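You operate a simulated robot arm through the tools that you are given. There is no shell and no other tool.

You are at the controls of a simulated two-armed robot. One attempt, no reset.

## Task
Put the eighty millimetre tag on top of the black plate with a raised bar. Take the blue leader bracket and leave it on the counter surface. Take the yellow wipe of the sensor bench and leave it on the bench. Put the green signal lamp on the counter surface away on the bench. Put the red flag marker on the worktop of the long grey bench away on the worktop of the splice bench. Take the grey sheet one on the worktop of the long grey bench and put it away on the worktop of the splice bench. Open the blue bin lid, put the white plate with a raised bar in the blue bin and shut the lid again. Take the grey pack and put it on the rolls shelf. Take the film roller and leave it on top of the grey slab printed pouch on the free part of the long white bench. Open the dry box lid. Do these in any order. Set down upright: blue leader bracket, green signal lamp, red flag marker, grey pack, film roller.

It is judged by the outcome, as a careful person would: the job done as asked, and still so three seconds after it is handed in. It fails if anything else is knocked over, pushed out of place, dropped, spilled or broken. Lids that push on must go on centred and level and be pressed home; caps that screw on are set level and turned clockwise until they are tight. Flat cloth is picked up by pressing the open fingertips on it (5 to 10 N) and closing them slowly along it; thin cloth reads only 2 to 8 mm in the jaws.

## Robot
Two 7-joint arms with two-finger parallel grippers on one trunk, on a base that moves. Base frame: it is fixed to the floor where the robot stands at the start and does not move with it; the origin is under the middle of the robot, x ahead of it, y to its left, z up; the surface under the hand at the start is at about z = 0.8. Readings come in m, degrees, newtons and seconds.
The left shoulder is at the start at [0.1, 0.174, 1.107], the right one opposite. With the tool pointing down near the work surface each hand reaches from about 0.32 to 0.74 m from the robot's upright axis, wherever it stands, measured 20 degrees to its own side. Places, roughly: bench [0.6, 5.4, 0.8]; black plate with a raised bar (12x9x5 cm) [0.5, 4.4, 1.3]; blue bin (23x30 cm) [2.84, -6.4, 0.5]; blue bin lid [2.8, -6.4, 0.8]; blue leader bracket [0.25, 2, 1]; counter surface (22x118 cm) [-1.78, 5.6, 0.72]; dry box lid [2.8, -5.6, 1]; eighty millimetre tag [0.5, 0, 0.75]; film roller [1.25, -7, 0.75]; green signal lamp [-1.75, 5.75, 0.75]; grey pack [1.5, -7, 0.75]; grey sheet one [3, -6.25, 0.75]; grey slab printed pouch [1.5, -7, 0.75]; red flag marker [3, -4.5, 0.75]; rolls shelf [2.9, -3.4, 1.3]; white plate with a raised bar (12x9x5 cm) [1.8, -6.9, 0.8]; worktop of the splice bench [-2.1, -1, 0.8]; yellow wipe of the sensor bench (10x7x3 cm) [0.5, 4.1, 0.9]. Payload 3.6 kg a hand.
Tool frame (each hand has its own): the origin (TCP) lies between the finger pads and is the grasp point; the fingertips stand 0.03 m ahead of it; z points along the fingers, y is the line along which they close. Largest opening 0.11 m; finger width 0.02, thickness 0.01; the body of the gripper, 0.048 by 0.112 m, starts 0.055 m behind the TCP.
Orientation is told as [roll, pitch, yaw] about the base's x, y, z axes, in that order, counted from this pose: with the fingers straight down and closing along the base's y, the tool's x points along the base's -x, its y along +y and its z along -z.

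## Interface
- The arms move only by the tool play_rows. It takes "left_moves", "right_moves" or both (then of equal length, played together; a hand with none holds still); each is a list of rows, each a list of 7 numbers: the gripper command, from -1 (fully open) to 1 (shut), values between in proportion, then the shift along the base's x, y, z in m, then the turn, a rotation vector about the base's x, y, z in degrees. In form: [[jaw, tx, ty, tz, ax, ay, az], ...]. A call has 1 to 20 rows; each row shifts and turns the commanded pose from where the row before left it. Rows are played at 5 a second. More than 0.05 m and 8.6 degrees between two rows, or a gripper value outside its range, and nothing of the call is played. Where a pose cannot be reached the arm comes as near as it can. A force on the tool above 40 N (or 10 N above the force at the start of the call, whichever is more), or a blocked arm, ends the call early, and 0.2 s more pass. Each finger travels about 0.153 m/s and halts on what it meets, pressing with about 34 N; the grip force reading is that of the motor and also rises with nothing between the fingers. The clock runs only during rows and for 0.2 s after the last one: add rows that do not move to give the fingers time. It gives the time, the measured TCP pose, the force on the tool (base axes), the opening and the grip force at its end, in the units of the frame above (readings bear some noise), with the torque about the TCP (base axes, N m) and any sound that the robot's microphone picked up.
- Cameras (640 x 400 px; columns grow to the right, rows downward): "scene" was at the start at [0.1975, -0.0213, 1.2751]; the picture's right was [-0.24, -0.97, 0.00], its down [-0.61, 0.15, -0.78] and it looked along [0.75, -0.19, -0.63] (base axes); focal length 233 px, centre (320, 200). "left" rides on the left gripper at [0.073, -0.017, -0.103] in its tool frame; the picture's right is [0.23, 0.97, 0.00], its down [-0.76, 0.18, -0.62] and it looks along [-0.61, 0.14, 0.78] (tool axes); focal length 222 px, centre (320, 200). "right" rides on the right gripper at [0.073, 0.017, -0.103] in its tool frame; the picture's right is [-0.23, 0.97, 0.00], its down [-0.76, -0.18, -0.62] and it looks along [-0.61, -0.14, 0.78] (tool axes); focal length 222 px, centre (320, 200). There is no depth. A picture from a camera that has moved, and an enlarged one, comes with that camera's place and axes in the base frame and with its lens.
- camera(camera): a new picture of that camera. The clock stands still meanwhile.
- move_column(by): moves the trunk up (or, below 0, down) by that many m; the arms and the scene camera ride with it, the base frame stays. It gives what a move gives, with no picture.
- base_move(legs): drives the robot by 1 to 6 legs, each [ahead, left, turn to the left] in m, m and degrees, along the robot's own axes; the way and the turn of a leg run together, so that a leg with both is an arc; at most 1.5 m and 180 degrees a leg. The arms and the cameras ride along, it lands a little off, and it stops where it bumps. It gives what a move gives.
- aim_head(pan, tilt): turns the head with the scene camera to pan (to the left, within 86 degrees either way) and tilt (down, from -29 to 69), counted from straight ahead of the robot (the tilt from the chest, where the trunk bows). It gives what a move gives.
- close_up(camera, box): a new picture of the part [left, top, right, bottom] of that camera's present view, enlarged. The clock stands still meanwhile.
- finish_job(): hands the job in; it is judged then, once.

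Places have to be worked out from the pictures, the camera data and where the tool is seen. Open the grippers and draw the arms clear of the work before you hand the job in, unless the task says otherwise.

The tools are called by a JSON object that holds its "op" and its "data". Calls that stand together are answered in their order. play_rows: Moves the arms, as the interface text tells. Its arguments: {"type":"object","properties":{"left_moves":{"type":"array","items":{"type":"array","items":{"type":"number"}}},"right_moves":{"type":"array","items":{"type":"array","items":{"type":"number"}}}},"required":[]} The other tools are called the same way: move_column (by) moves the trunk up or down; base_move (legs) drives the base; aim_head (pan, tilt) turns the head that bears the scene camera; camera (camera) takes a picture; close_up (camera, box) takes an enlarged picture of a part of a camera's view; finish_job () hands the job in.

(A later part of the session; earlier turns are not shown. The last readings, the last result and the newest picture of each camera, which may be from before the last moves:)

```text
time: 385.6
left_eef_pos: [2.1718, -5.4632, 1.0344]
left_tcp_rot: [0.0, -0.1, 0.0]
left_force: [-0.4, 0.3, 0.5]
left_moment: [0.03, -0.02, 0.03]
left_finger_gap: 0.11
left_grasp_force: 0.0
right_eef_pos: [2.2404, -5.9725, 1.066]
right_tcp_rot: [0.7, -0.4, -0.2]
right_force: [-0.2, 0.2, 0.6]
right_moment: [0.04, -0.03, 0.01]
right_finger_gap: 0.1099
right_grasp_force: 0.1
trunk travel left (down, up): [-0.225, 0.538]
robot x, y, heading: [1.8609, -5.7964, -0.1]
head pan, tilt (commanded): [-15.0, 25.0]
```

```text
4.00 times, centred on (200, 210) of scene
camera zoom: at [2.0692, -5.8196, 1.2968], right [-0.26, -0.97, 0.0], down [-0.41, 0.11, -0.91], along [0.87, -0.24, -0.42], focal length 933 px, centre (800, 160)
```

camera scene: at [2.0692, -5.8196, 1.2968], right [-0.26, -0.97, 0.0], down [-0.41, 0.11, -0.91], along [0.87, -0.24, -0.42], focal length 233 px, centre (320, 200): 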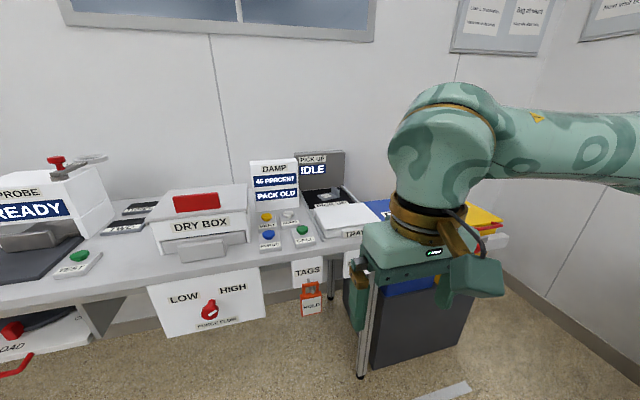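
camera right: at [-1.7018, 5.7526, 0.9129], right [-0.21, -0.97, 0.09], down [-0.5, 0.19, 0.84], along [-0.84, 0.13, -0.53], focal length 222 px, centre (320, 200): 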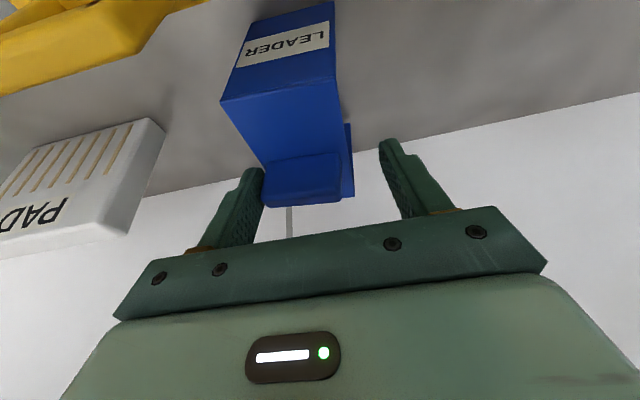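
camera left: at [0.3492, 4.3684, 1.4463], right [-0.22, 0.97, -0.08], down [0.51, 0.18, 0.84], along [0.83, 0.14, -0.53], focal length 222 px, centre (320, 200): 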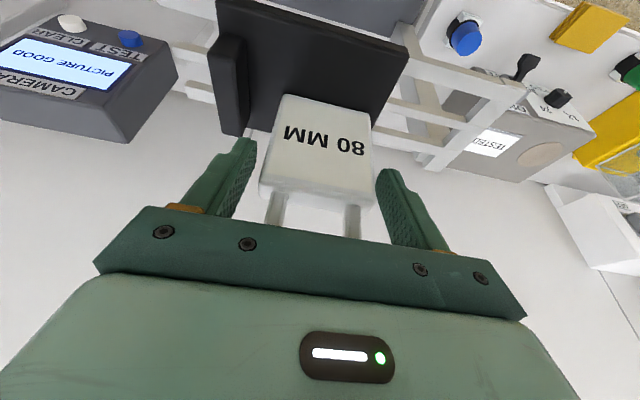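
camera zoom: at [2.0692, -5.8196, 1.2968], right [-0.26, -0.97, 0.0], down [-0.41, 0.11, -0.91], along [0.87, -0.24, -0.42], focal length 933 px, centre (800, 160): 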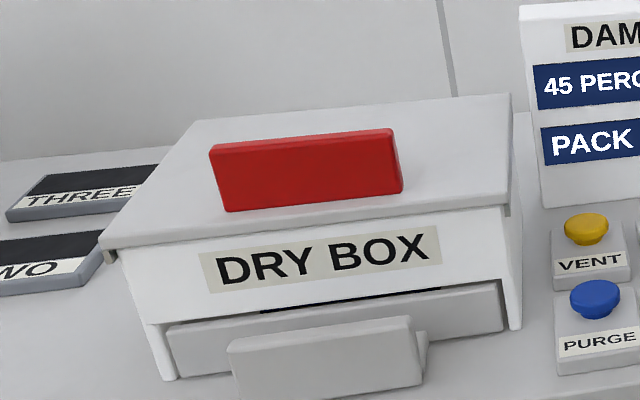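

There is a small grey plate with a raised bar on the PICK UP mat; I zoom in further to read its label.

{"op": "close_up", "data": {"camera": "scene", "box": [300, 185, 350, 212]}}

{"op": "close_up", "data": {"camera": "scene", "box": [340, 185, 520, 300]}}

```text
12.80 times, centred on (325, 198) of scene
camera zoom: at [2.0692, -5.8196, 1.2968], right [-0.26, -0.97, 0.0], down [-0.41, 0.11, -0.91], along [0.87, -0.24, -0.42], focal length 2984 px, centre (256, 219)
```

zoom: 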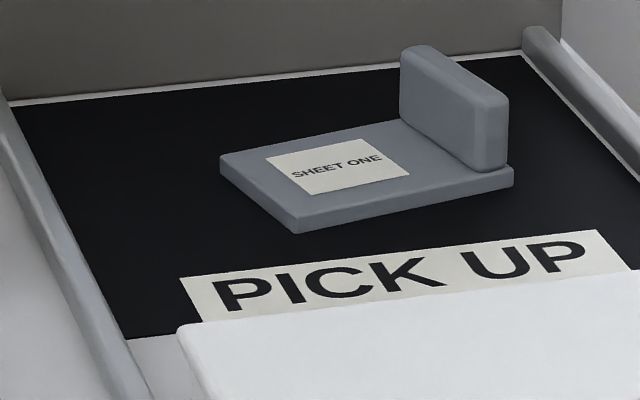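

```text
3.48 times, centred on (430, 242) of scene
camera zoom: at [2.0692, -5.8196, 1.2968], right [-0.26, -0.97, 0.0], down [-0.41, 0.11, -0.91], along [0.87, -0.24, -0.42], focal length 811 px, centre (-63, 52)
```

zoom: 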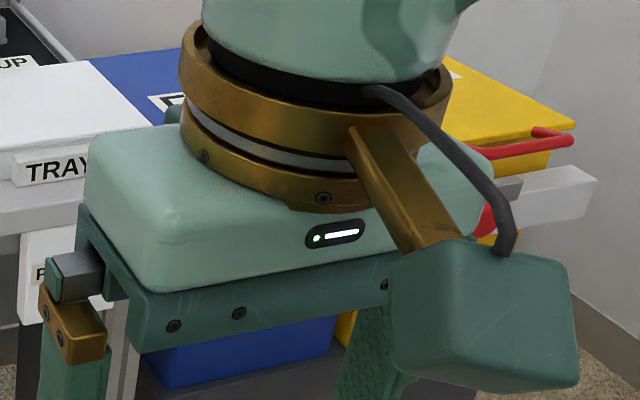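

The label reads SHEET ONE, so that grey plate on the PICK UP mat is the right item. First I tackle the dry box: its red handle spans y≈-5.57 to -5.69 at x≈2.78, z≈0.97–1.02. I drive closer and yaw the left hand +90° so it can pinch the handle.

{"op": "base_move", "data": {"legs": [[0.28, 0, 0]]}}

{"op": "play_rows", "data": {"left_moves": [[-1, 0.03, -0.03, 0.02, 0, 0, 0], [-1, 0.03, -0.03, 0.02, 0, 0, 0], [-1, 0.03, -0.03, 0.02, 0, 0, 0], [-1, 0.03, -0.03, 0.02, 0, 0, 8.2], [-1, 0, 0, 0, 0, 0, 8.2], [-1, 0, 0, 0, 0, 0, 8.2], [-1, 0, 0, 0, 0, 0, 8.2], [-1, 0, 0, 0, 0, 0, 8.2], [-1, 0, 0, 0, 0, 0, 8.2], [-1, 0, 0, 0, 0, 0, 8.2], [-1, 0, 0, 0, 0, 0, 8.2], [-1, 0, 0, 0, 0, 0, 8.2], [-1, 0, 0, 0, 0, 0, 8.2], [-1, 0, 0, 0, 0, 0, 8.0], [-1, 0, 0, 0, 0, 0, 0]]}}

{"op": "aim_head", "data": {"pan": 10, "tilt": 35}}

{"op": "camera", "data": {"camera": "scene"}}

{"op": "camera", "data": {"camera": "left"}}

```text
time: 387.6
left_eef_pos: [2.4529, -5.464, 1.0342]
left_tcp_rot: [-0.1, 0.0, -0.1]
left_force: [0.0, 0.1, 0.1]
left_moment: [-0.03, 0.06, 0.03]
left_finger_gap: 0.1099
left_grasp_force: 0.0
right_eef_pos: [2.5228, -5.9739, 1.068]
right_tcp_rot: [0.7, -0.2, -0.4]
right_force: [-0.1, -0.8, -0.5]
right_moment: [0.0, 0.01, 0.0]
right_finger_gap: 0.11
right_grasp_force: 0.0
trunk travel left (down, up): [-0.225, 0.538]
robot x, y, heading: [2.1452, -5.7976, -0.1]
head pan, tilt (commanded): [-15.0, 25.0]
```

```text
time: 390.8
left_eef_pos: [2.5705, -5.5832, 1.1146]
left_tcp_rot: [-0.1, -0.1, 90.0]
left_force: [0.2, 0.3, 0.6]
left_moment: [0.0, 0.01, 0.02]
left_finger_gap: 0.1101
left_grasp_force: 0.1
right_eef_pos: [2.521, -5.9734, 1.0669]
right_tcp_rot: [0.7, -0.3, -0.4]
right_force: [0.6, 0.2, -0.1]
right_moment: [-0.01, -0.03, -0.01]
right_finger_gap: 0.1102
right_grasp_force: 0.0
trunk travel left (down, up): [-0.225, 0.538]
robot x, y, heading: [2.1468, -5.7948, -0.2]
head pan, tilt (commanded): [-15.0, 25.0]
```

```text
time: 391.7
left_eef_pos: [2.5719, -5.5839, 1.1158]
left_tcp_rot: [-0.1, -0.1, 89.9]
left_force: [0.3, 0.0, -0.8]
left_moment: [0.03, 0.01, 0.01]
left_finger_gap: 0.11
left_grasp_force: 0.1
right_eef_pos: [2.5211, -5.9749, 1.0666]
right_tcp_rot: [0.7, -0.4, -0.4]
right_force: [0.1, 0.1, -1.1]
right_moment: [0.01, 0.02, 0.0]
right_finger_gap: 0.11
right_grasp_force: 0.1
trunk travel left (down, up): [-0.225, 0.538]
robot x, y, heading: [2.1477, -5.7981, -0.1]
head pan, tilt (commanded): [10.0, 35.0]
```

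```text
taken
camera scene: at [2.3466, -5.7813, 1.281], right [0.17, -0.99, 0.0], down [-0.57, -0.1, -0.82], along [0.81, 0.14, -0.57], focal length 233 px, centre (320, 200)
```

scene: 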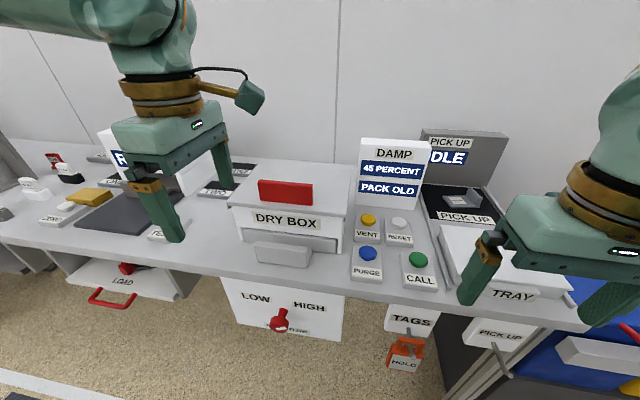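

```text
taken
camera left: at [2.5883, -5.6567, 1.2166], right [-0.97, -0.23, 0.0], down [-0.18, 0.76, 0.62], along [-0.14, 0.61, -0.78], focal length 222 px, centre (320, 200)
```

left: 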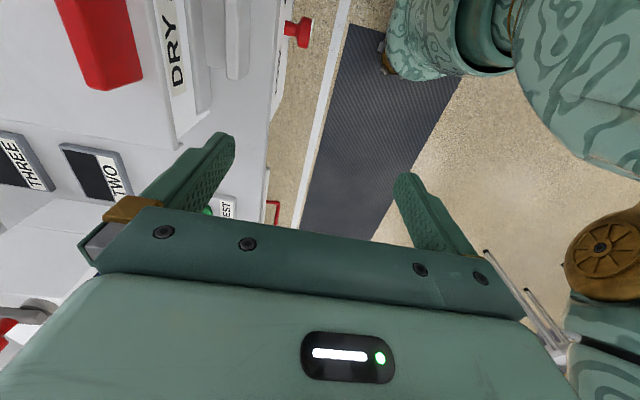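

Both hands are clear of the bench items. I zoom on the dry box to refine the handle's position and see how the lid is hinged.

{"op": "close_up", "data": {"camera": "scene", "box": [210, 140, 370, 280]}}

{"op": "close_up", "data": {"camera": "left", "box": [20, 0, 260, 160]}}

```text
2.86 times, centred on (290, 210) of scene
camera zoom: at [2.3466, -5.7813, 1.281], right [0.17, -0.99, 0.0], down [-0.57, -0.1, -0.82], along [0.81, 0.14, -0.57], focal length 666 px, centre (406, 171)
```

zoom: 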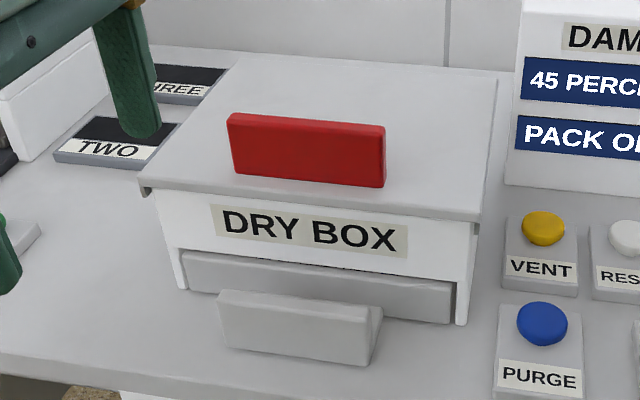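

```text
2.50 times, centred on (140, 80) of left
camera zoom: at [2.5883, -5.6567, 1.2166], right [-0.97, -0.23, 0.0], down [-0.18, 0.76, 0.62], along [-0.14, 0.61, -0.78], focal length 555 px, centre (770, 500)
```

zoom: 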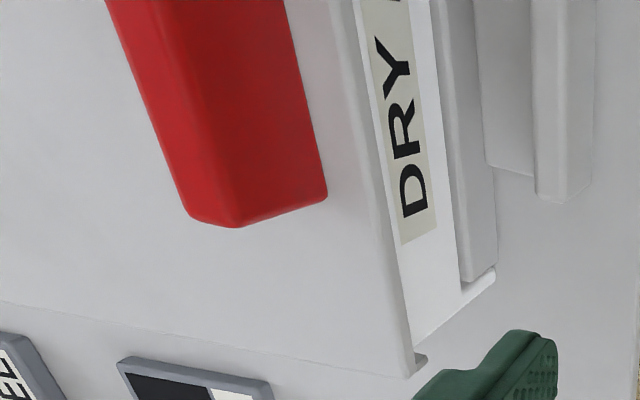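

Combining views: the handle is about 1.5 cm thick with centre near (2.751, -5.635), spanning z≈0.985–1.037. I bring the left hand above it and verify with its own camera.

{"op": "play_rows", "data": {"left_moves": [[-1, 0.036, -0.01, 0, 0, 0, 0], [-1, 0.036, -0.01, 0, 0, 0, 0], [-1, 0.036, -0.01, 0, 0, 0, 0], [-1, 0.036, -0.01, 0, 0, 0, 0], [-1, 0.035, -0.011, 0, 0, 0, 0], [-1, 0, 0, 0, 0, 0, 0]]}}

{"op": "camera", "data": {"camera": "left"}}

{"op": "camera", "data": {"camera": "scene"}}

```text
time: 393.1
left_eef_pos: [2.7508, -5.6352, 1.1167]
left_tcp_rot: [0.0, -0.2, 89.9]
left_force: [-0.6, 0.1, 0.0]
left_moment: [-0.02, 0.01, 0.02]
left_finger_gap: 0.11
left_grasp_force: 0.1
right_eef_pos: [2.5207, -5.9748, 1.0681]
right_tcp_rot: [0.7, -0.3, -0.4]
right_force: [-0.9, 1.0, 0.2]
right_moment: [-0.01, -0.01, -0.02]
right_finger_gap: 0.11
right_grasp_force: 0.1
trunk travel left (down, up): [-0.225, 0.538]
robot x, y, heading: [2.1445, -5.7985, -0.3]
head pan, tilt (commanded): [10.0, 35.0]
```

```text
taken
camera left: at [2.7682, -5.7077, 1.2172], right [-0.97, -0.23, 0.0], down [-0.18, 0.76, 0.62], along [-0.14, 0.61, -0.78], focal length 222 px, centre (320, 200)
```

left: 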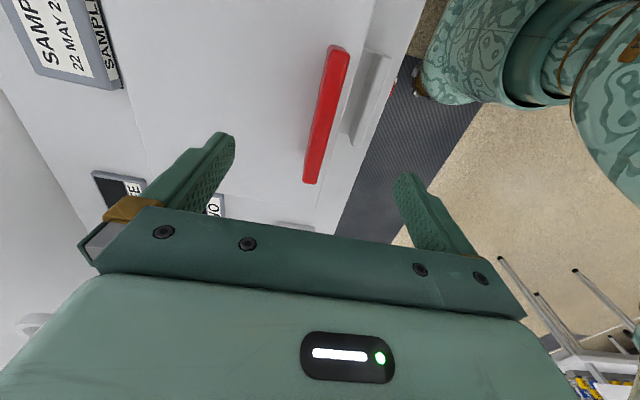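

```text
taken
camera scene: at [2.346, -5.7808, 1.2812], right [0.17, -0.99, 0.0], down [-0.57, -0.1, -0.82], along [0.81, 0.14, -0.57], focal length 233 px, centre (320, 200)
```

scene: 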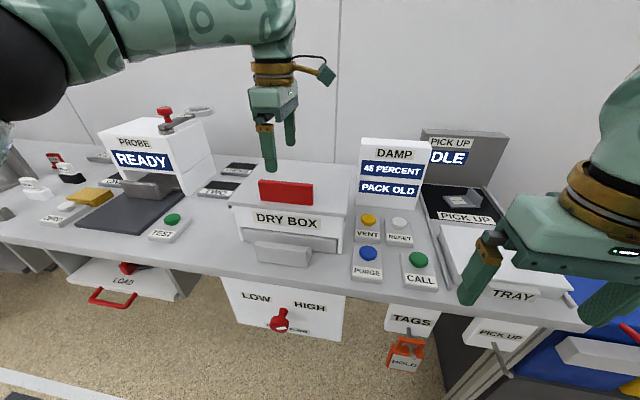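

The handle lies between the fingers along x. I descend to z≈1.03, feeling for the lid.

{"op": "play_rows", "data": {"left_moves": [[-1, 0.001, -0.003, -0.03, 0, 0, 0], [-1, 0, 0, -0.03, 0, 0, 0], [-1, 0, 0, -0.02, 0, 0, 0], [-1, 0, 0, -0.008, 0, 0, 0], [-1, 0, 0, 0, 0, 0, 0]]}}

{"op": "camera", "data": {"camera": "left"}}

{"op": "close_up", "data": {"camera": "scene", "box": [210, 100, 370, 270]}}

```text
time: 394.3
left_eef_pos: [2.7505, -5.6386, 1.0279]
left_tcp_rot: [0.0, -0.1, 89.9]
left_force: [0.5, -0.2, -0.7]
left_moment: [0.01, -0.02, -0.01]
left_finger_gap: 0.1099
left_grasp_force: 0.1
right_eef_pos: [2.5211, -5.9739, 1.0665]
right_tcp_rot: [0.7, -0.3, -0.5]
right_force: [-0.3, 0.9, 0.2]
right_moment: [0.0, 0.02, 0.01]
right_finger_gap: 0.1099
right_grasp_force: 0.0
trunk travel left (down, up): [-0.225, 0.538]
robot x, y, heading: [2.1438, -5.7983, -0.3]
head pan, tilt (commanded): [10.0, 35.0]
```

```text
taken
camera left: at [2.7676, -5.7109, 1.1288], right [-0.97, -0.23, 0.0], down [-0.18, 0.76, 0.62], along [-0.14, 0.61, -0.78], focal length 222 px, centre (320, 200)
```

left: 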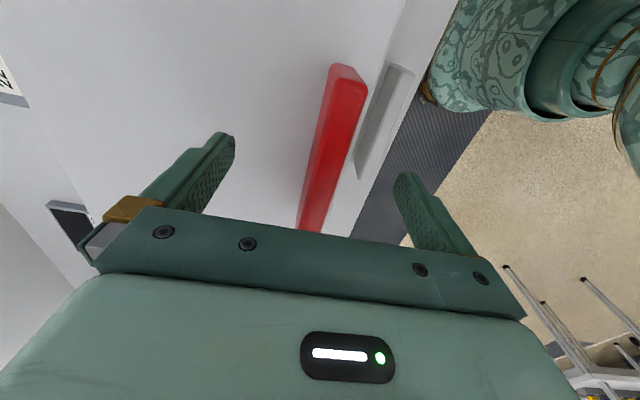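

```text
2.35 times, centred on (290, 185) of scene
camera zoom: at [2.3467, -5.7812, 1.281], right [0.17, -0.99, 0.0], down [-0.57, -0.1, -0.82], along [0.81, 0.14, -0.57], focal length 549 px, centre (391, 235)
```

zoom: 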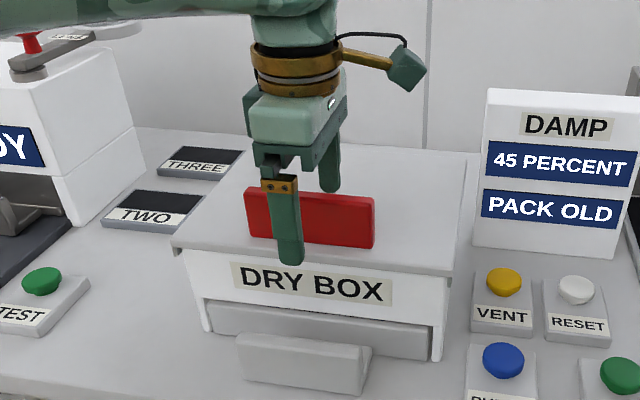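

The fingers straddle the red handle. I close the left jaws on it.

{"op": "play_rows", "data": {"left_moves": [[-0.4, 0, 0, 0, 0, 0, 0], [0.2, 0, 0, 0, 0, 0, 0], [0.6, 0, 0, 0, 0, 0, 0], [1, 0, 0, 0, 0, 0, 0], [1, 0, 0, 0, 0, 0, 0]]}}

```text
time: 395.5
left_eef_pos: [2.751, -5.6374, 1.0277]
left_tcp_rot: [0.0, 0.0, 89.8]
left_force: [-1.8, 0.2, -1.3]
left_moment: [-0.05, -0.07, -0.04]
left_finger_gap: 0.0156
left_grasp_force: 45.2
right_eef_pos: [2.52, -5.9737, 1.0661]
right_tcp_rot: [0.7, -0.3, -0.3]
right_force: [0.2, 0.8, -0.7]
right_moment: [0.0, -0.03, -0.01]
right_finger_gap: 0.1098
right_grasp_force: 0.0
trunk travel left (down, up): [-0.225, 0.538]
robot x, y, heading: [2.1448, -5.7963, -0.3]
head pan, tilt (commanded): [10.0, 35.0]
```

The handle (15.6 mm thick) is gripped at 45 N. Assuming a rear hinge near (2.94, 0.975), I try the first 6° of the opening arc and read the forces.

{"op": "play_rows", "data": {"left_moves": [[1, 0.003, 0, 0.0098, 0, 3, 0], [1, 0.0036, 0, 0.0097, 0, 3, 0], [1, 0, 0, 0, 0, 0, 0]]}}

{"op": "close_up", "data": {"camera": "scene", "box": [210, 100, 370, 270]}}

```text
time: 395.9
left_eef_pos: [2.7529, -5.6383, 1.0288]
left_tcp_rot: [4.1, -0.4, 89.9]
left_force: [-3.2, -2.7, -26.5]
left_moment: [-0.73, -1.47, 0.11]
left_finger_gap: 0.0176
left_grasp_force: 44.5
right_eef_pos: [2.5207, -5.9733, 1.0667]
right_tcp_rot: [0.7, -0.3, -0.4]
right_force: [0.1, -0.1, -0.4]
right_moment: [0.01, -0.02, -0.02]
right_finger_gap: 0.1102
right_grasp_force: 0.0
trunk travel left (down, up): [-0.225, 0.538]
robot x, y, heading: [2.1455, -5.7966, -0.0]
head pan, tilt (commanded): [10.0, 35.0]
stopped in row 2 (left hand): the force on the tool passed its limit at 52 N (the readings are from after the stop); the commanded pose is now the measured one
```

```text
2.35 times, centred on (290, 185) of scene
camera zoom: at [2.3467, -5.7807, 1.2808], right [0.17, -0.99, 0.0], down [-0.57, -0.1, -0.82], along [0.81, 0.14, -0.57], focal length 549 px, centre (391, 235)
```

zoom: 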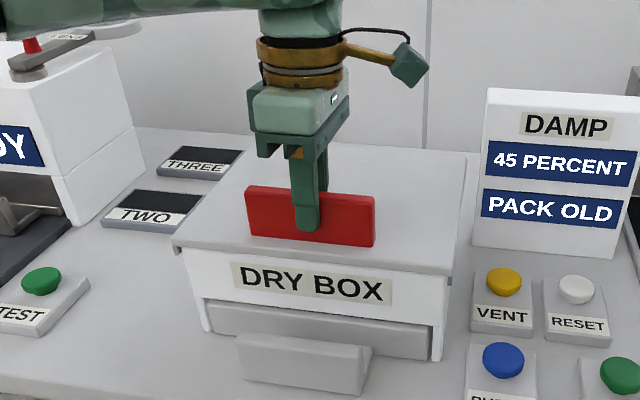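

The lid did not move with that motion and resisted (about 50 N). I undo the twist and test a gentle straight pull to learn in which direction the lid is free.

{"op": "play_rows", "data": {"left_moves": [[1, 0, 0, 0, 0, -4, 0], [1, 0, 0, 0, 0, 0, 0]]}}

{"op": "play_rows", "data": {"left_moves": [[1, 0, 0, 0.002, 0, 0, 0], [1, 0, 0, 0.002, 0, 0, 0], [1, 0, 0, 0, 0, 0, 0], [1, 0, 0, 0, 0, 0, 0]]}}

```text
time: 396.6
left_eef_pos: [2.7558, -5.6379, 1.0299]
left_tcp_rot: [0.0, -0.4, 89.8]
left_force: [-4.2, -4.1, -27.8]
left_moment: [0.72, 0.27, 0.18]
left_finger_gap: 0.0159
left_grasp_force: 44.7
right_eef_pos: [2.5228, -5.9748, 1.0653]
right_tcp_rot: [0.7, -0.3, -0.3]
right_force: [-0.1, 0.3, -0.3]
right_moment: [0.0, -0.01, -0.01]
right_finger_gap: 0.11
right_grasp_force: 0.1
trunk travel left (down, up): [-0.225, 0.538]
robot x, y, heading: [2.1484, -5.7968, 0.0]
head pan, tilt (commanded): [10.0, 35.0]
```

```text
time: 397.0
left_eef_pos: [2.7528, -5.6379, 1.0293]
left_tcp_rot: [0.3, -0.4, 89.9]
left_force: [-5.0, -2.2, -20.8]
left_moment: [-0.82, -0.76, 0.3]
left_finger_gap: 0.0155
left_grasp_force: 45.1
right_eef_pos: [2.5207, -5.9738, 1.0681]
right_tcp_rot: [0.7, -0.3, -0.3]
right_force: [-1.2, -0.1, 0.2]
right_moment: [0.03, -0.02, -0.01]
right_finger_gap: 0.11
right_grasp_force: 0.0
trunk travel left (down, up): [-0.225, 0.538]
robot x, y, heading: [2.1458, -5.7892, -0.3]
head pan, tilt (commanded): [10.0, 35.0]
stopped in row 2 (left hand): the force on the tool passed its limit at 42 N (the readings are from after the stop); the commanded pose is now the measured one
```

Pulling up is stiff (≈40 N, no motion). I relax and test whether the lid slides along x instead.

{"op": "play_rows", "data": {"left_moves": [[1, 0, 0, -0.003, 0, 0, 0], [1, 0.003, 0, 0, 0, 0, 0], [1, 0.003, 0, 0, 0, 0, 0], [1, 0, 0, 0, 0, 0, 0]]}}

{"op": "play_rows", "data": {"left_moves": [[1, -0.003, 0, 0, 0, 0, 0], [1, -0.003, 0, 0, 0, 0, 0], [1, -0.003, 0, 0, 0, 0, 0], [1, -0.003, 0, 0, 0, 0, 0], [1, 0, 0, 0, 0, 0, 0]]}}

```text
time: 398.0
left_eef_pos: [2.759, -5.6379, 1.0297]
left_tcp_rot: [-0.1, -0.4, 89.9]
left_force: [-1.1, -0.1, -2.4]
left_moment: [0.21, 0.14, 0.15]
left_finger_gap: 0.0157
left_grasp_force: 45.0
right_eef_pos: [2.5198, -5.9737, 1.0662]
right_tcp_rot: [0.6, -0.2, -0.4]
right_force: [-1.3, -0.1, -0.4]
right_moment: [-0.03, 0.0, -0.02]
right_finger_gap: 0.1098
right_grasp_force: 0.2
trunk travel left (down, up): [-0.225, 0.538]
robot x, y, heading: [2.1432, -5.7948, -0.1]
head pan, tilt (commanded): [10.0, 35.0]
```

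```text
time: 399.2
left_eef_pos: [2.7496, -5.6381, 1.0293]
left_tcp_rot: [-0.2, -0.3, 89.9]
left_force: [20.6, 1.1, 12.8]
left_moment: [0.21, -0.21, -0.27]
left_finger_gap: 0.016
left_grasp_force: 45.2
right_eef_pos: [2.5228, -5.9736, 1.0669]
right_tcp_rot: [0.7, -0.2, -0.4]
right_force: [-0.4, 0.2, -0.1]
right_moment: [0.0, -0.01, -0.01]
right_finger_gap: 0.1101
right_grasp_force: 0.1
trunk travel left (down, up): [-0.225, 0.538]
robot x, y, heading: [2.1465, -5.793, -0.3]
head pan, tilt (commanded): [10.0, 35.0]
```

The lid slides backward (+x) freely and is stopped only toward −x, so it is a sliding lid. I push the handle in +x in steps and watch the force.

{"op": "play_rows", "data": {"left_moves": [[1, 0.008, 0, -0.001, 0, 0, 0], [1, 0.015, 0, 0, 0, 0, 0], [1, 0.02, 0, 0, 0, 0, 0], [1, 0.02, 0, 0, 0, 0, 0], [1, 0.02, 0, 0, 0, 0, 0], [1, 0, 0, 0, 0, 0, 0]]}}

{"op": "camera", "data": {"camera": "scene"}}

```text
time: 400.6
left_eef_pos: [2.8292, -5.638, 1.0281]
left_tcp_rot: [-0.1, -0.4, 89.9]
left_force: [0.3, 3.9, 15.8]
left_moment: [-0.44, 0.12, 0.19]
left_finger_gap: 0.0157
left_grasp_force: 45.4
right_eef_pos: [2.5196, -5.9745, 1.0676]
right_tcp_rot: [0.8, -0.3, -0.5]
right_force: [0.8, 0.3, 0.1]
right_moment: [0.01, 0.01, 0.04]
right_finger_gap: 0.11
right_grasp_force: 0.1
trunk travel left (down, up): [-0.225, 0.538]
robot x, y, heading: [2.1434, -5.7971, 0.0]
head pan, tilt (commanded): [10.0, 35.0]
```

```text
taken
camera scene: at [2.3449, -5.7812, 1.2814], right [0.17, -0.99, 0.0], down [-0.56, -0.1, -0.82], along [0.81, 0.14, -0.57], focal length 233 px, centre (320, 200)
```

scene: 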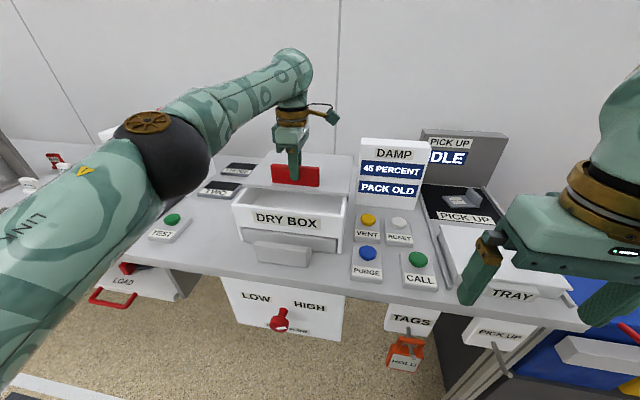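

The lid is sliding open. I continue pushing back, easing the slight downward pressure.

{"op": "play_rows", "data": {"left_moves": [[1, 0.015, 0, 0.002, 0, 0, 0], [1, 0.02, 0, 0, 0, 0, 0], [1, 0.02, 0, 0, 0, 0, 0], [1, 0.02, 0, 0, 0, 0, 0], [1, 0, 0, 0, 0, 0, 0]]}}

{"op": "camera", "data": {"camera": "scene"}}

```text
time: 401.8
left_eef_pos: [2.8318, -5.6364, 1.0296]
left_tcp_rot: [-0.1, -0.4, 89.9]
left_force: [-1.0, 1.3, 11.3]
left_moment: [-0.23, 0.11, 0.12]
left_finger_gap: 0.0159
left_grasp_force: 45.1
left hand out of reach, approached as far as the arm can: row 1, 2, 3, 4
right_eef_pos: [2.5195, -5.9748, 1.0674]
right_tcp_rot: [0.7, -0.4, -0.4]
right_force: [0.4, 1.0, -0.4]
right_moment: [0.01, -0.04, -0.01]
right_finger_gap: 0.1102
right_grasp_force: 0.0
trunk travel left (down, up): [-0.225, 0.538]
robot x, y, heading: [2.146, -5.798, -0.0]
head pan, tilt (commanded): [10.0, 35.0]
```

```text
taken
camera scene: at [2.3453, -5.7816, 1.2812], right [0.17, -0.99, 0.0], down [-0.56, -0.1, -0.82], along [0.81, 0.14, -0.57], focal length 233 px, centre (320, 200)
```

scene: 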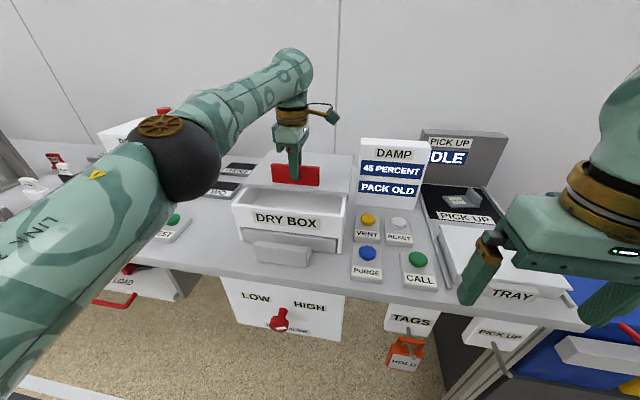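

The arm is at its reach limit; since the hand rides with the base, I let the base creep forward 8 cm to push the lid further.

{"op": "base_move", "data": {"legs": [[0.08, 0, 0]]}}

{"op": "camera", "data": {"camera": "scene"}}

```text
time: 402.9
left_eef_pos: [2.912, -5.6393, 1.0283]
left_tcp_rot: [-0.2, -0.4, 89.9]
left_force: [1.2, 1.5, 12.5]
left_moment: [-0.04, 0.4, 0.02]
left_finger_gap: 0.0158
left_grasp_force: 44.9
right_eef_pos: [2.6016, -5.9743, 1.0678]
right_tcp_rot: [0.7, -0.2, -0.4]
right_force: [-1.0, -0.2, 0.0]
right_moment: [0.0, 0.01, 0.01]
right_finger_gap: 0.1097
right_grasp_force: 0.0
trunk travel left (down, up): [-0.225, 0.538]
robot x, y, heading: [2.2249, -5.7963, -0.1]
head pan, tilt (commanded): [10.0, 35.0]
```

```text
taken
camera scene: at [2.4263, -5.782, 1.2811], right [0.17, -0.99, 0.0], down [-0.57, -0.1, -0.82], along [0.81, 0.14, -0.57], focal length 233 px, centre (320, 200)
```

scene: 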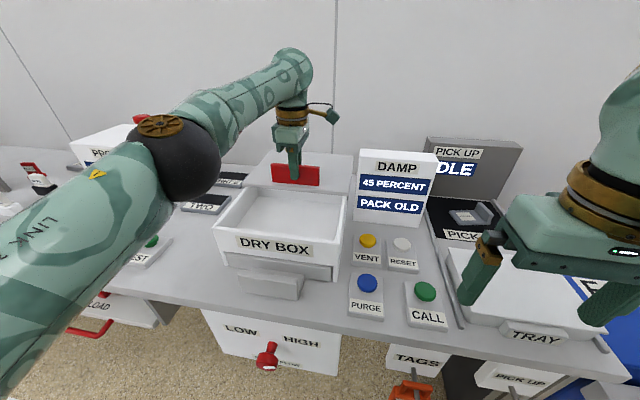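

The box is mostly open (16 cm of travel) with no end stop felt yet. I creep 4 cm further.

{"op": "base_move", "data": {"legs": [[0.045, 0, 0]]}}

{"op": "camera", "data": {"camera": "scene"}}

```text
time: 403.8
left_eef_pos: [2.957, -5.6385, 1.0287]
left_tcp_rot: [-0.2, -0.5, 89.8]
left_force: [1.3, -1.0, 5.5]
left_moment: [0.1, 0.44, 0.0]
left_finger_gap: 0.0159
left_grasp_force: 45.0
right_eef_pos: [2.6457, -5.975, 1.0667]
right_tcp_rot: [0.7, -0.2, -0.4]
right_force: [0.8, 1.1, -0.6]
right_moment: [0.0, 0.03, 0.03]
right_finger_gap: 0.11
right_grasp_force: 0.1
trunk travel left (down, up): [-0.225, 0.538]
robot x, y, heading: [2.2704, -5.797, -0.3]
head pan, tilt (commanded): [10.0, 35.0]
```

```text
taken
camera scene: at [2.4716, -5.7822, 1.281], right [0.17, -0.99, 0.0], down [-0.57, -0.1, -0.82], along [0.81, 0.14, -0.57], focal length 233 px, centre (320, 200)
```

scene: 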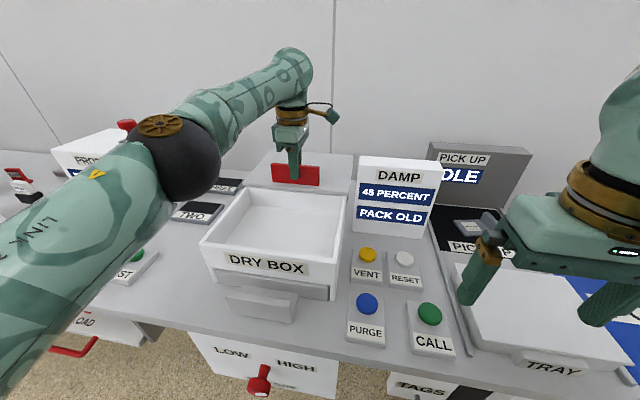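

The dry box is fully uncovered. I release the handle, lift the hand clear and bring it back with the yaw undone.

{"op": "play_rows", "data": {"left_moves": [[0.5, 0, 0, 0, 0, 0, 0], [0.0, 0, 0, 0, 0, 0, 0], [-0.4, 0, 0, 0, 0, 0, 0], [-0.4, 0, 0, 0, 0, 0, 0], [-0.4, 0, 0, 0.03, 0, 0, 0], [-0.4, 0, 0, 0.04, 0, 0, 0], [-0.4, -0.01, 0, 0.04, 0, 0, 0], [-0.6, -0.04, 0, 0.02, 0, 0, 0], [-1, -0.045, 0, 0, 0, 0, 0], [-1, -0.045, 0.01, 0, 0, 0, 0], [-1, -0.045, 0.01, 0, 0, 0, 0], [-1, -0.045, 0.01, 0, 0, 0, 0], [-1, -0.045, 0.01, 0, 0, 0, 0]]}}

{"op": "camera", "data": {"camera": "scene"}}

```text
time: 406.6
left_eef_pos: [2.679, -5.5865, 1.113]
left_tcp_rot: [-0.4, -0.3, 89.9]
left_force: [-0.1, -0.3, 0.2]
left_moment: [-0.01, -0.01, -0.01]
left_finger_gap: 0.1096
left_grasp_force: 0.0
left hand out of reach, approached as far as the arm can: row 5, 6, 7, 8, 13
right_eef_pos: [2.6442, -5.9742, 1.0677]
right_tcp_rot: [0.7, -0.4, -0.3]
right_force: [-0.8, -0.2, 0.5]
right_moment: [-0.03, -0.02, -0.01]
right_finger_gap: 0.1099
right_grasp_force: 0.1
trunk travel left (down, up): [-0.225, 0.538]
robot x, y, heading: [2.2711, -5.7961, -0.2]
head pan, tilt (commanded): [10.0, 35.0]
```

```text
taken
camera scene: at [2.4701, -5.7812, 1.2812], right [0.17, -0.99, 0.0], down [-0.56, -0.1, -0.82], along [0.81, 0.14, -0.57], focal length 233 px, centre (320, 200)
```

scene: 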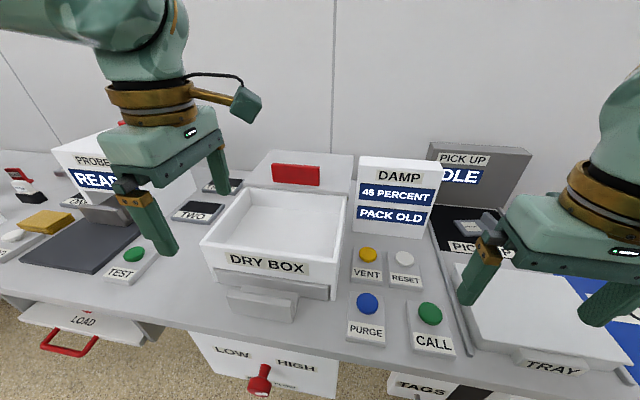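

Dry box is open. I straighten and tuck the left hand, back off, and move right to inspect the blue bin and its lid.

{"op": "play_rows", "data": {"left_moves": [[-1, 0, 0.01, 0, 0, 0, -8.2], [-1, 0, 0.01, 0, 0, 0, -8.2], [-1, 0, 0.01, 0, 0, 0, -8.2], [-1, 0, 0.01, 0, 0, 0, -8.2], [-1, 0, 0.01, 0, 0, 0, -8.2], [-1, 0, 0.01, 0, 0, 0, -8.2], [-1, 0, 0.01, 0, 0, 0, -8.2], [-1, 0, 0.01, 0, 0, 0, -8.2], [-1, -0.02, 0.01, 0, 0, 0, -8.2], [-1, -0.03, 0.01, 0, 0, 0, -8.2], [-1, -0.03, 0, 0, 0, 0, -8.0], [-1, 0, 0, 0, 0, 0, 0]]}}

{"op": "base_move", "data": {"legs": [[-0.4, 0, 0], [0, -0.45, 0]]}}

{"op": "aim_head", "data": {"pan": -5, "tilt": 30}}

{"op": "camera", "data": {"camera": "scene"}}

```text
time: 409.1
left_eef_pos: [2.6182, -5.4962, 1.0865]
left_tcp_rot: [-0.1, -0.4, -0.1]
left_force: [0.1, 0.2, -0.1]
left_moment: [0.02, -0.02, -0.01]
left_finger_gap: 0.1102
left_grasp_force: 0.0
left hand out of reach, approached as far as the arm can: row 10, 11
right_eef_pos: [2.6458, -5.9748, 1.0669]
right_tcp_rot: [0.7, -0.2, -0.5]
right_force: [0.4, 0.5, 0.6]
right_moment: [0.02, 0.01, -0.04]
right_finger_gap: 0.1099
right_grasp_force: 0.1
trunk travel left (down, up): [-0.225, 0.538]
robot x, y, heading: [2.2682, -5.7974, -0.2]
head pan, tilt (commanded): [10.0, 35.0]
```

```text
time: 413.9
left_eef_pos: [2.2169, -5.9436, 1.0858]
left_tcp_rot: [0.0, -0.4, -0.4]
left_force: [-0.4, -0.9, 1.5]
left_moment: [0.01, 0.0, 0.0]
left_finger_gap: 0.1098
left_grasp_force: 0.1
right_eef_pos: [2.2417, -6.424, 1.0666]
right_tcp_rot: [0.6, -0.3, -0.7]
right_force: [0.5, -0.5, -0.2]
right_moment: [0.0, 0.04, -0.04]
right_finger_gap: 0.1099
right_grasp_force: 0.0
trunk travel left (down, up): [-0.225, 0.538]
robot x, y, heading: [1.8679, -6.2408, -0.5]
head pan, tilt (commanded): [10.0, 35.0]
```

```text
time: 414.7
left_eef_pos: [2.2165, -5.9424, 1.0862]
left_tcp_rot: [-0.1, -0.4, -0.4]
left_force: [0.5, -0.9, 0.5]
left_moment: [0.01, 0.01, -0.02]
left_finger_gap: 0.1099
left_grasp_force: 0.0
right_eef_pos: [2.2416, -6.4228, 1.0679]
right_tcp_rot: [0.6, -0.4, -0.6]
right_force: [-0.6, 0.5, -0.2]
right_moment: [-0.01, -0.01, 0.01]
right_finger_gap: 0.11
right_grasp_force: 0.0
trunk travel left (down, up): [-0.225, 0.538]
robot x, y, heading: [1.8662, -6.2432, -0.5]
head pan, tilt (commanded): [-5.0, 30.0]
```

```text
taken
camera scene: at [2.072, -6.2525, 1.2888], right [-0.09, -1.0, 0.0], down [-0.5, 0.05, -0.87], along [0.86, -0.08, -0.5], focal length 233 px, centre (320, 200)
```

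scene: 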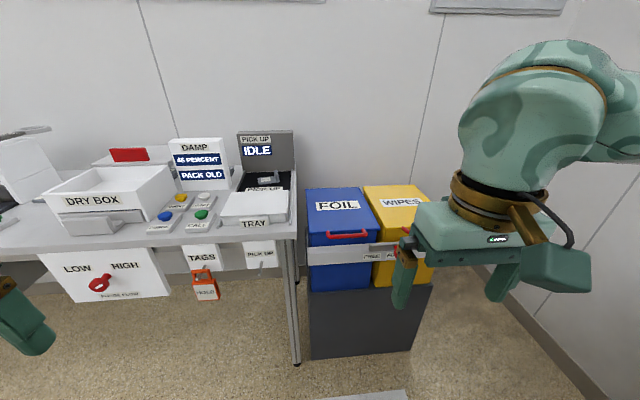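

The blue FOIL bin with a red front handle stands right of the grey bench, the yellow WIPES bin beside it. I zoom in on its lid and handle.

{"op": "close_up", "data": {"camera": "scene", "box": [290, 175, 450, 295]}}

{"op": "camera", "data": {"camera": "right"}}

```text
3.33 times, centred on (370, 235) of scene
camera zoom: at [2.072, -6.2525, 1.2888], right [-0.09, -1.0, 0.0], down [-0.5, 0.05, -0.87], along [0.86, -0.08, -0.5], focal length 777 px, centre (153, 83)
```

zoom: 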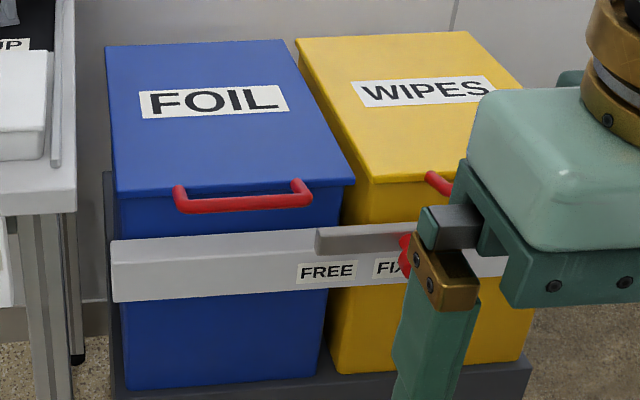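

```text
taken
camera right: at [2.169, -6.4072, 1.17], right [0.24, 0.97, 0.01], down [0.76, -0.19, 0.63], along [0.61, -0.14, -0.78], focal length 222 px, centre (320, 200)
```

right: 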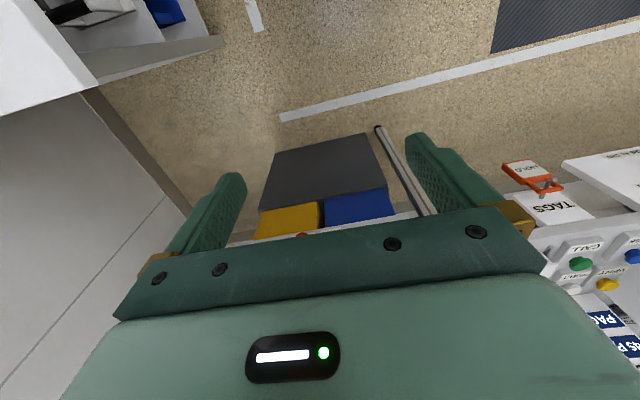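

The FOIL lid's red bar handle spans y≈-6.33 to -6.46 at its front edge; below it is a front rail with a FREE/FIXED slider. I move a bit closer to triangulate the handle and slider precisely.

{"op": "base_move", "data": {"legs": [[0.15, 0.01, 0.5]]}}

{"op": "aim_head", "data": {"pan": -10, "tilt": 45}}

{"op": "camera", "data": {"camera": "scene"}}

{"op": "close_up", "data": {"camera": "scene", "box": [260, 120, 420, 240]}}

```text
time: 416.1
left_eef_pos: [2.3659, -5.9299, 1.0848]
left_tcp_rot: [-0.2, -0.4, 0.0]
left_force: [0.3, -0.8, -0.3]
left_moment: [0.01, 0.02, 0.01]
left_finger_gap: 0.1101
left_grasp_force: 0.0
right_eef_pos: [2.3954, -6.4109, 1.0663]
right_tcp_rot: [0.7, -0.1, -0.2]
right_force: [0.1, -0.4, 0.1]
right_moment: [0.0, 0.03, 0.02]
right_finger_gap: 0.11
right_grasp_force: 0.1
trunk travel left (down, up): [-0.225, 0.538]
robot x, y, heading: [2.0172, -6.2335, 0.2]
head pan, tilt (commanded): [-5.0, 30.0]
```

```text
time: 416.9
left_eef_pos: [2.3651, -5.9303, 1.0868]
left_tcp_rot: [-0.1, -0.5, 0.1]
left_force: [0.1, -0.3, -0.3]
left_moment: [0.05, 0.04, 0.0]
left_finger_gap: 0.11
left_grasp_force: 0.0
right_eef_pos: [2.3939, -6.4108, 1.0669]
right_tcp_rot: [0.7, -0.3, -0.1]
right_force: [-0.1, 1.1, -0.1]
right_moment: [0.01, 0.02, -0.01]
right_finger_gap: 0.11
right_grasp_force: 0.1
trunk travel left (down, up): [-0.225, 0.538]
robot x, y, heading: [2.0191, -6.234, -0.2]
head pan, tilt (commanded): [-10.0, 45.0]
```

```text
taken
camera scene: at [2.2121, -6.2477, 1.2663], right [-0.17, -0.98, 0.0], down [-0.7, 0.12, -0.71], along [0.7, -0.12, -0.71], focal length 233 px, centre (320, 200)
```

scene: 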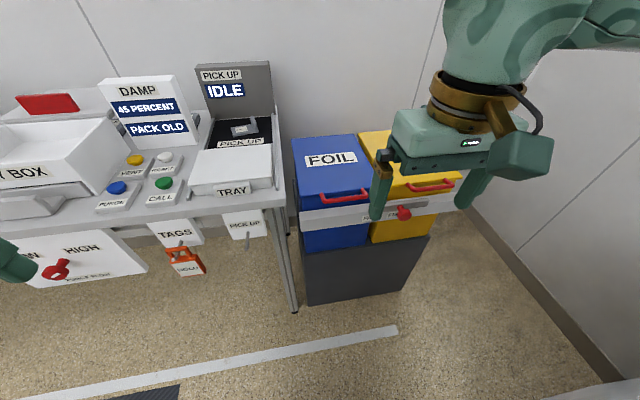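

```text
3.33 times, centred on (340, 180) of scene
camera zoom: at [2.2121, -6.2477, 1.2663], right [-0.17, -0.98, 0.0], down [-0.7, 0.12, -0.71], along [0.7, -0.12, -0.71], focal length 777 px, centre (253, 267)
```

zoom: 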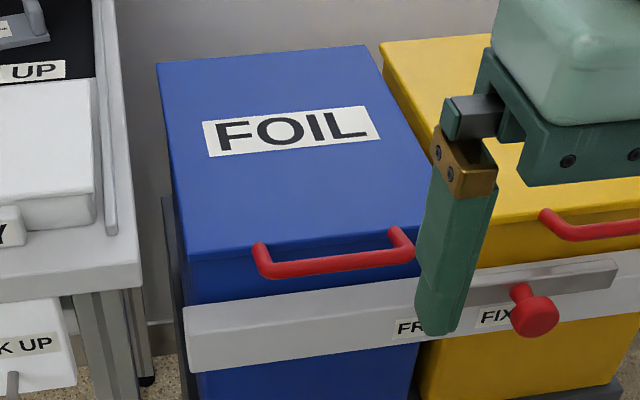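

The bar handle is at about x=2.665, z≈0.797, with a 2.8 cm finger gap behind it. I yaw the right hand −90° so the jaws can pinch the bar, and move it above.

{"op": "play_rows", "data": {"right_moves": [[-1, 0.03, 0, 0, 0, 0, 0], [-1, 0.03, 0, 0, 0, 0, -8.2], [-1, 0.03, 0, 0, 0, 0, -8.2], [-1, 0, 0, 0, 0, 0, -8.2], [-1, 0, 0, 0, 0, 0, -8.2], [-1, 0, 0, 0, 0, 0, -8.2], [-1, 0, 0, 0, 0, 0, -8.2], [-1, 0, 0, 0, 0, 0, -8.2], [-1, 0, 0, 0, 0, 0, -8.2], [-1, 0, 0, 0, 0, 0, -8.2], [-1, 0, 0, 0, 0, 0, -8.2], [-1, 0, 0, 0, 0, 0, -7.8], [-1, 0.04, 0, -0.03, 0, 0, 0], [-1, 0.04, 0, -0.03, 0, 0, 0], [-1, 0.04, 0.007, -0.03, 0, 0, 0], [-1, 0.04, 0.007, -0.03, 0, 0, 0], [-1, 0, 0, 0, 0, 0, 0]]}}

{"op": "camera", "data": {"camera": "scene"}}

{"op": "camera", "data": {"camera": "right"}}

```text
refused: row 15 steps farther than a row can; nothing moved
```

```text
taken
camera scene: at [2.2121, -6.2477, 1.2663], right [-0.17, -0.98, 0.0], down [-0.7, 0.12, -0.71], along [0.7, -0.12, -0.71], focal length 233 px, centre (320, 200)
```

scene: 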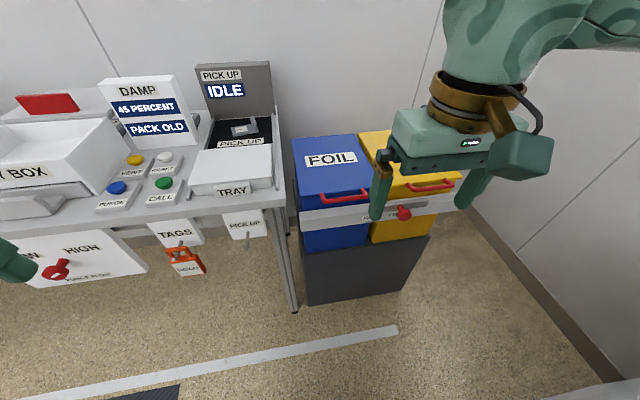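

```text
taken
camera right: at [2.3203, -6.3954, 1.17], right [0.23, 0.97, 0.01], down [0.76, -0.19, 0.63], along [0.61, -0.13, -0.78], focal length 222 px, centre (320, 200)
```

right: 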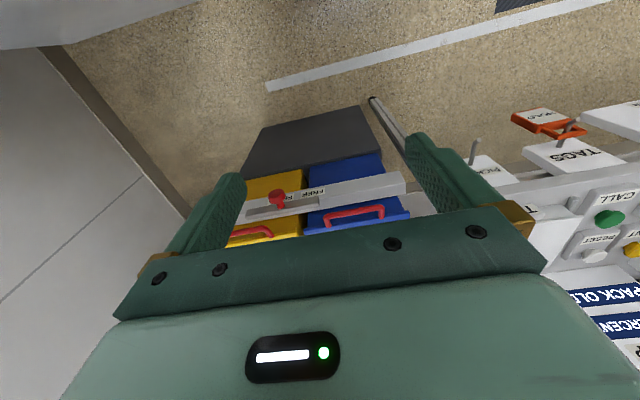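

A row slightly exceeded the step limit, so nothing moved. I resend with smaller steps.

{"op": "play_rows", "data": {"right_moves": [[-1, 0.03, 0, 0, 0, 0, 0], [-1, 0.03, 0, 0, 0, 0, -8.2], [-1, 0.03, 0, 0, 0, 0, -8.2], [-1, 0, 0, 0, 0, 0, -8.2], [-1, 0, 0, 0, 0, 0, -8.2], [-1, 0, 0, 0, 0, 0, -8.2], [-1, 0, 0, 0, 0, 0, -8.2], [-1, 0, 0, 0, 0, 0, -8.2], [-1, 0, 0, 0, 0, 0, -8.2], [-1, 0, 0, 0, 0, 0, -8.2], [-1, 0, 0, 0, 0, 0, -8.2], [-1, 0, 0, 0, 0, 0, -7.8], [-1, 0.036, 0.003, -0.03, 0, 0, 0], [-1, 0.036, 0.003, -0.03, 0, 0, 0], [-1, 0.036, 0.003, -0.03, 0, 0, 0], [-1, 0.036, 0.003, -0.03, 0, 0, 0], [-1, 0.036, 0.003, -0.02, 0, 0, 0], [-1, 0, 0, 0, 0, 0, 0]]}}

{"op": "camera", "data": {"camera": "scene"}}

{"op": "camera", "data": {"camera": "right"}}

```text
time: 420.7
left_eef_pos: [2.3644, -5.9311, 1.0867]
left_tcp_rot: [0.0, -0.5, 0.0]
left_force: [-0.5, -0.6, -0.7]
left_moment: [0.0, -0.01, 0.0]
left_finger_gap: 0.1102
left_grasp_force: 0.0
right_eef_pos: [2.6629, -6.3956, 0.9263]
right_tcp_rot: [0.7, -0.3, -90.0]
right_force: [-0.3, -0.8, 1.0]
right_moment: [0.02, 0.0, -0.01]
right_finger_gap: 0.1102
right_grasp_force: 0.1
trunk travel left (down, up): [-0.225, 0.538]
robot x, y, heading: [2.019, -6.2334, 0.0]
head pan, tilt (commanded): [-10.0, 45.0]
```

```text
taken
camera scene: at [2.2117, -6.2481, 1.2663], right [-0.17, -0.98, 0.0], down [-0.7, 0.12, -0.71], along [0.7, -0.12, -0.71], focal length 233 px, centre (320, 200)
```

scene: 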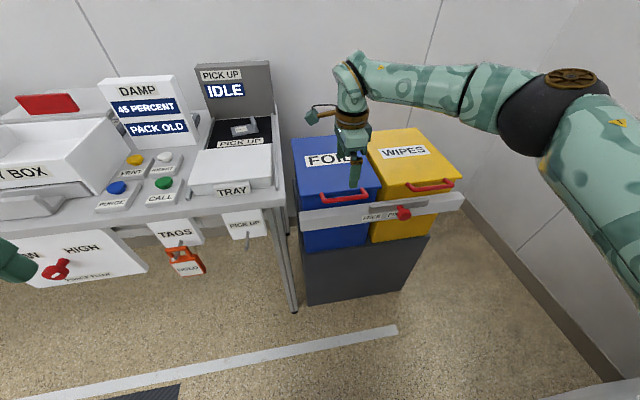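

```text
taken
camera right: at [2.679, -6.3229, 1.0302], right [0.97, -0.23, 0.01], down [-0.18, -0.76, 0.63], along [-0.13, -0.61, -0.78], focal length 222 px, centre (320, 200)
```

right: 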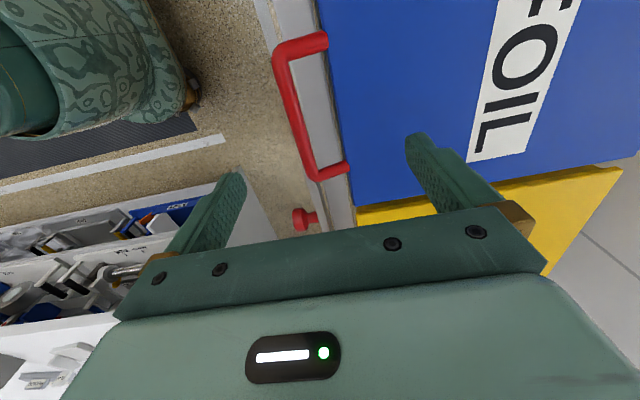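

Three views agree on the bar at x≈2.645, z≈0.82, lid edge x≈2.676. I set the jaws to 35 mm, align at x=2.643 and lower so one finger enters the loop.

{"op": "play_rows", "data": {"right_moves": [[0.36, -0.02, 0, 0, 0, 0, 0], [0.36, 0, 0, 0, 0, 0, 0], [0.36, 0, 0, 0, 0, 0, 0], [0.36, 0, 0, -0.03, 0, 0, 0], [0.36, 0, 0, 0, 0, 0, 0]]}}

{"op": "camera", "data": {"camera": "right"}}

{"op": "close_up", "data": {"camera": "scene", "box": [290, 100, 420, 230]}}

```text
time: 421.9
left_eef_pos: [2.3645, -5.9314, 1.0856]
left_tcp_rot: [-0.2, -0.6, 0.0]
left_force: [0.3, 0.1, 0.9]
left_moment: [0.03, -0.02, -0.03]
left_finger_gap: 0.1101
left_grasp_force: 0.1
right_eef_pos: [2.6421, -6.3951, 0.8969]
right_tcp_rot: [0.7, -0.3, -90.0]
right_force: [-0.6, -0.5, -0.1]
right_moment: [0.04, 0.0, -0.02]
right_finger_gap: 0.0351
right_grasp_force: 0.0
trunk travel left (down, up): [-0.225, 0.538]
robot x, y, heading: [2.0168, -6.2308, -0.2]
head pan, tilt (commanded): [-10.0, 45.0]
```

```text
taken
camera right: at [2.6584, -6.3228, 1.0006], right [0.97, -0.23, 0.01], down [-0.19, -0.76, 0.63], along [-0.13, -0.61, -0.78], focal length 222 px, centre (320, 200)
```

right: 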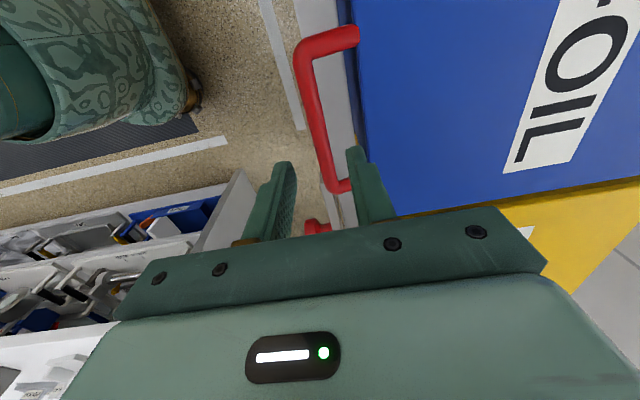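

```text
3.08 times, centred on (355, 165) of scene
camera zoom: at [2.2118, -6.2477, 1.2663], right [-0.17, -0.98, 0.0], down [-0.7, 0.12, -0.71], along [0.7, -0.12, -0.71], focal length 717 px, centre (212, 308)
```

zoom: 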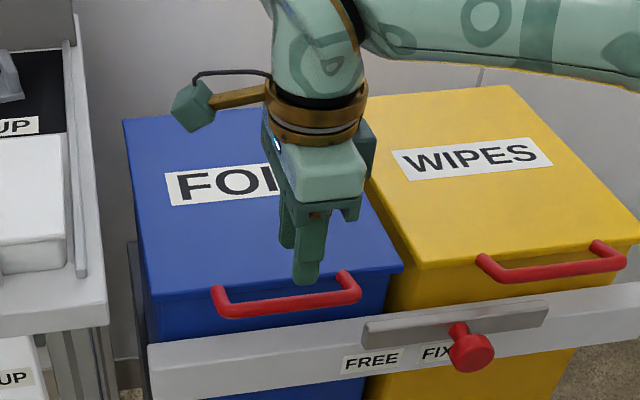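

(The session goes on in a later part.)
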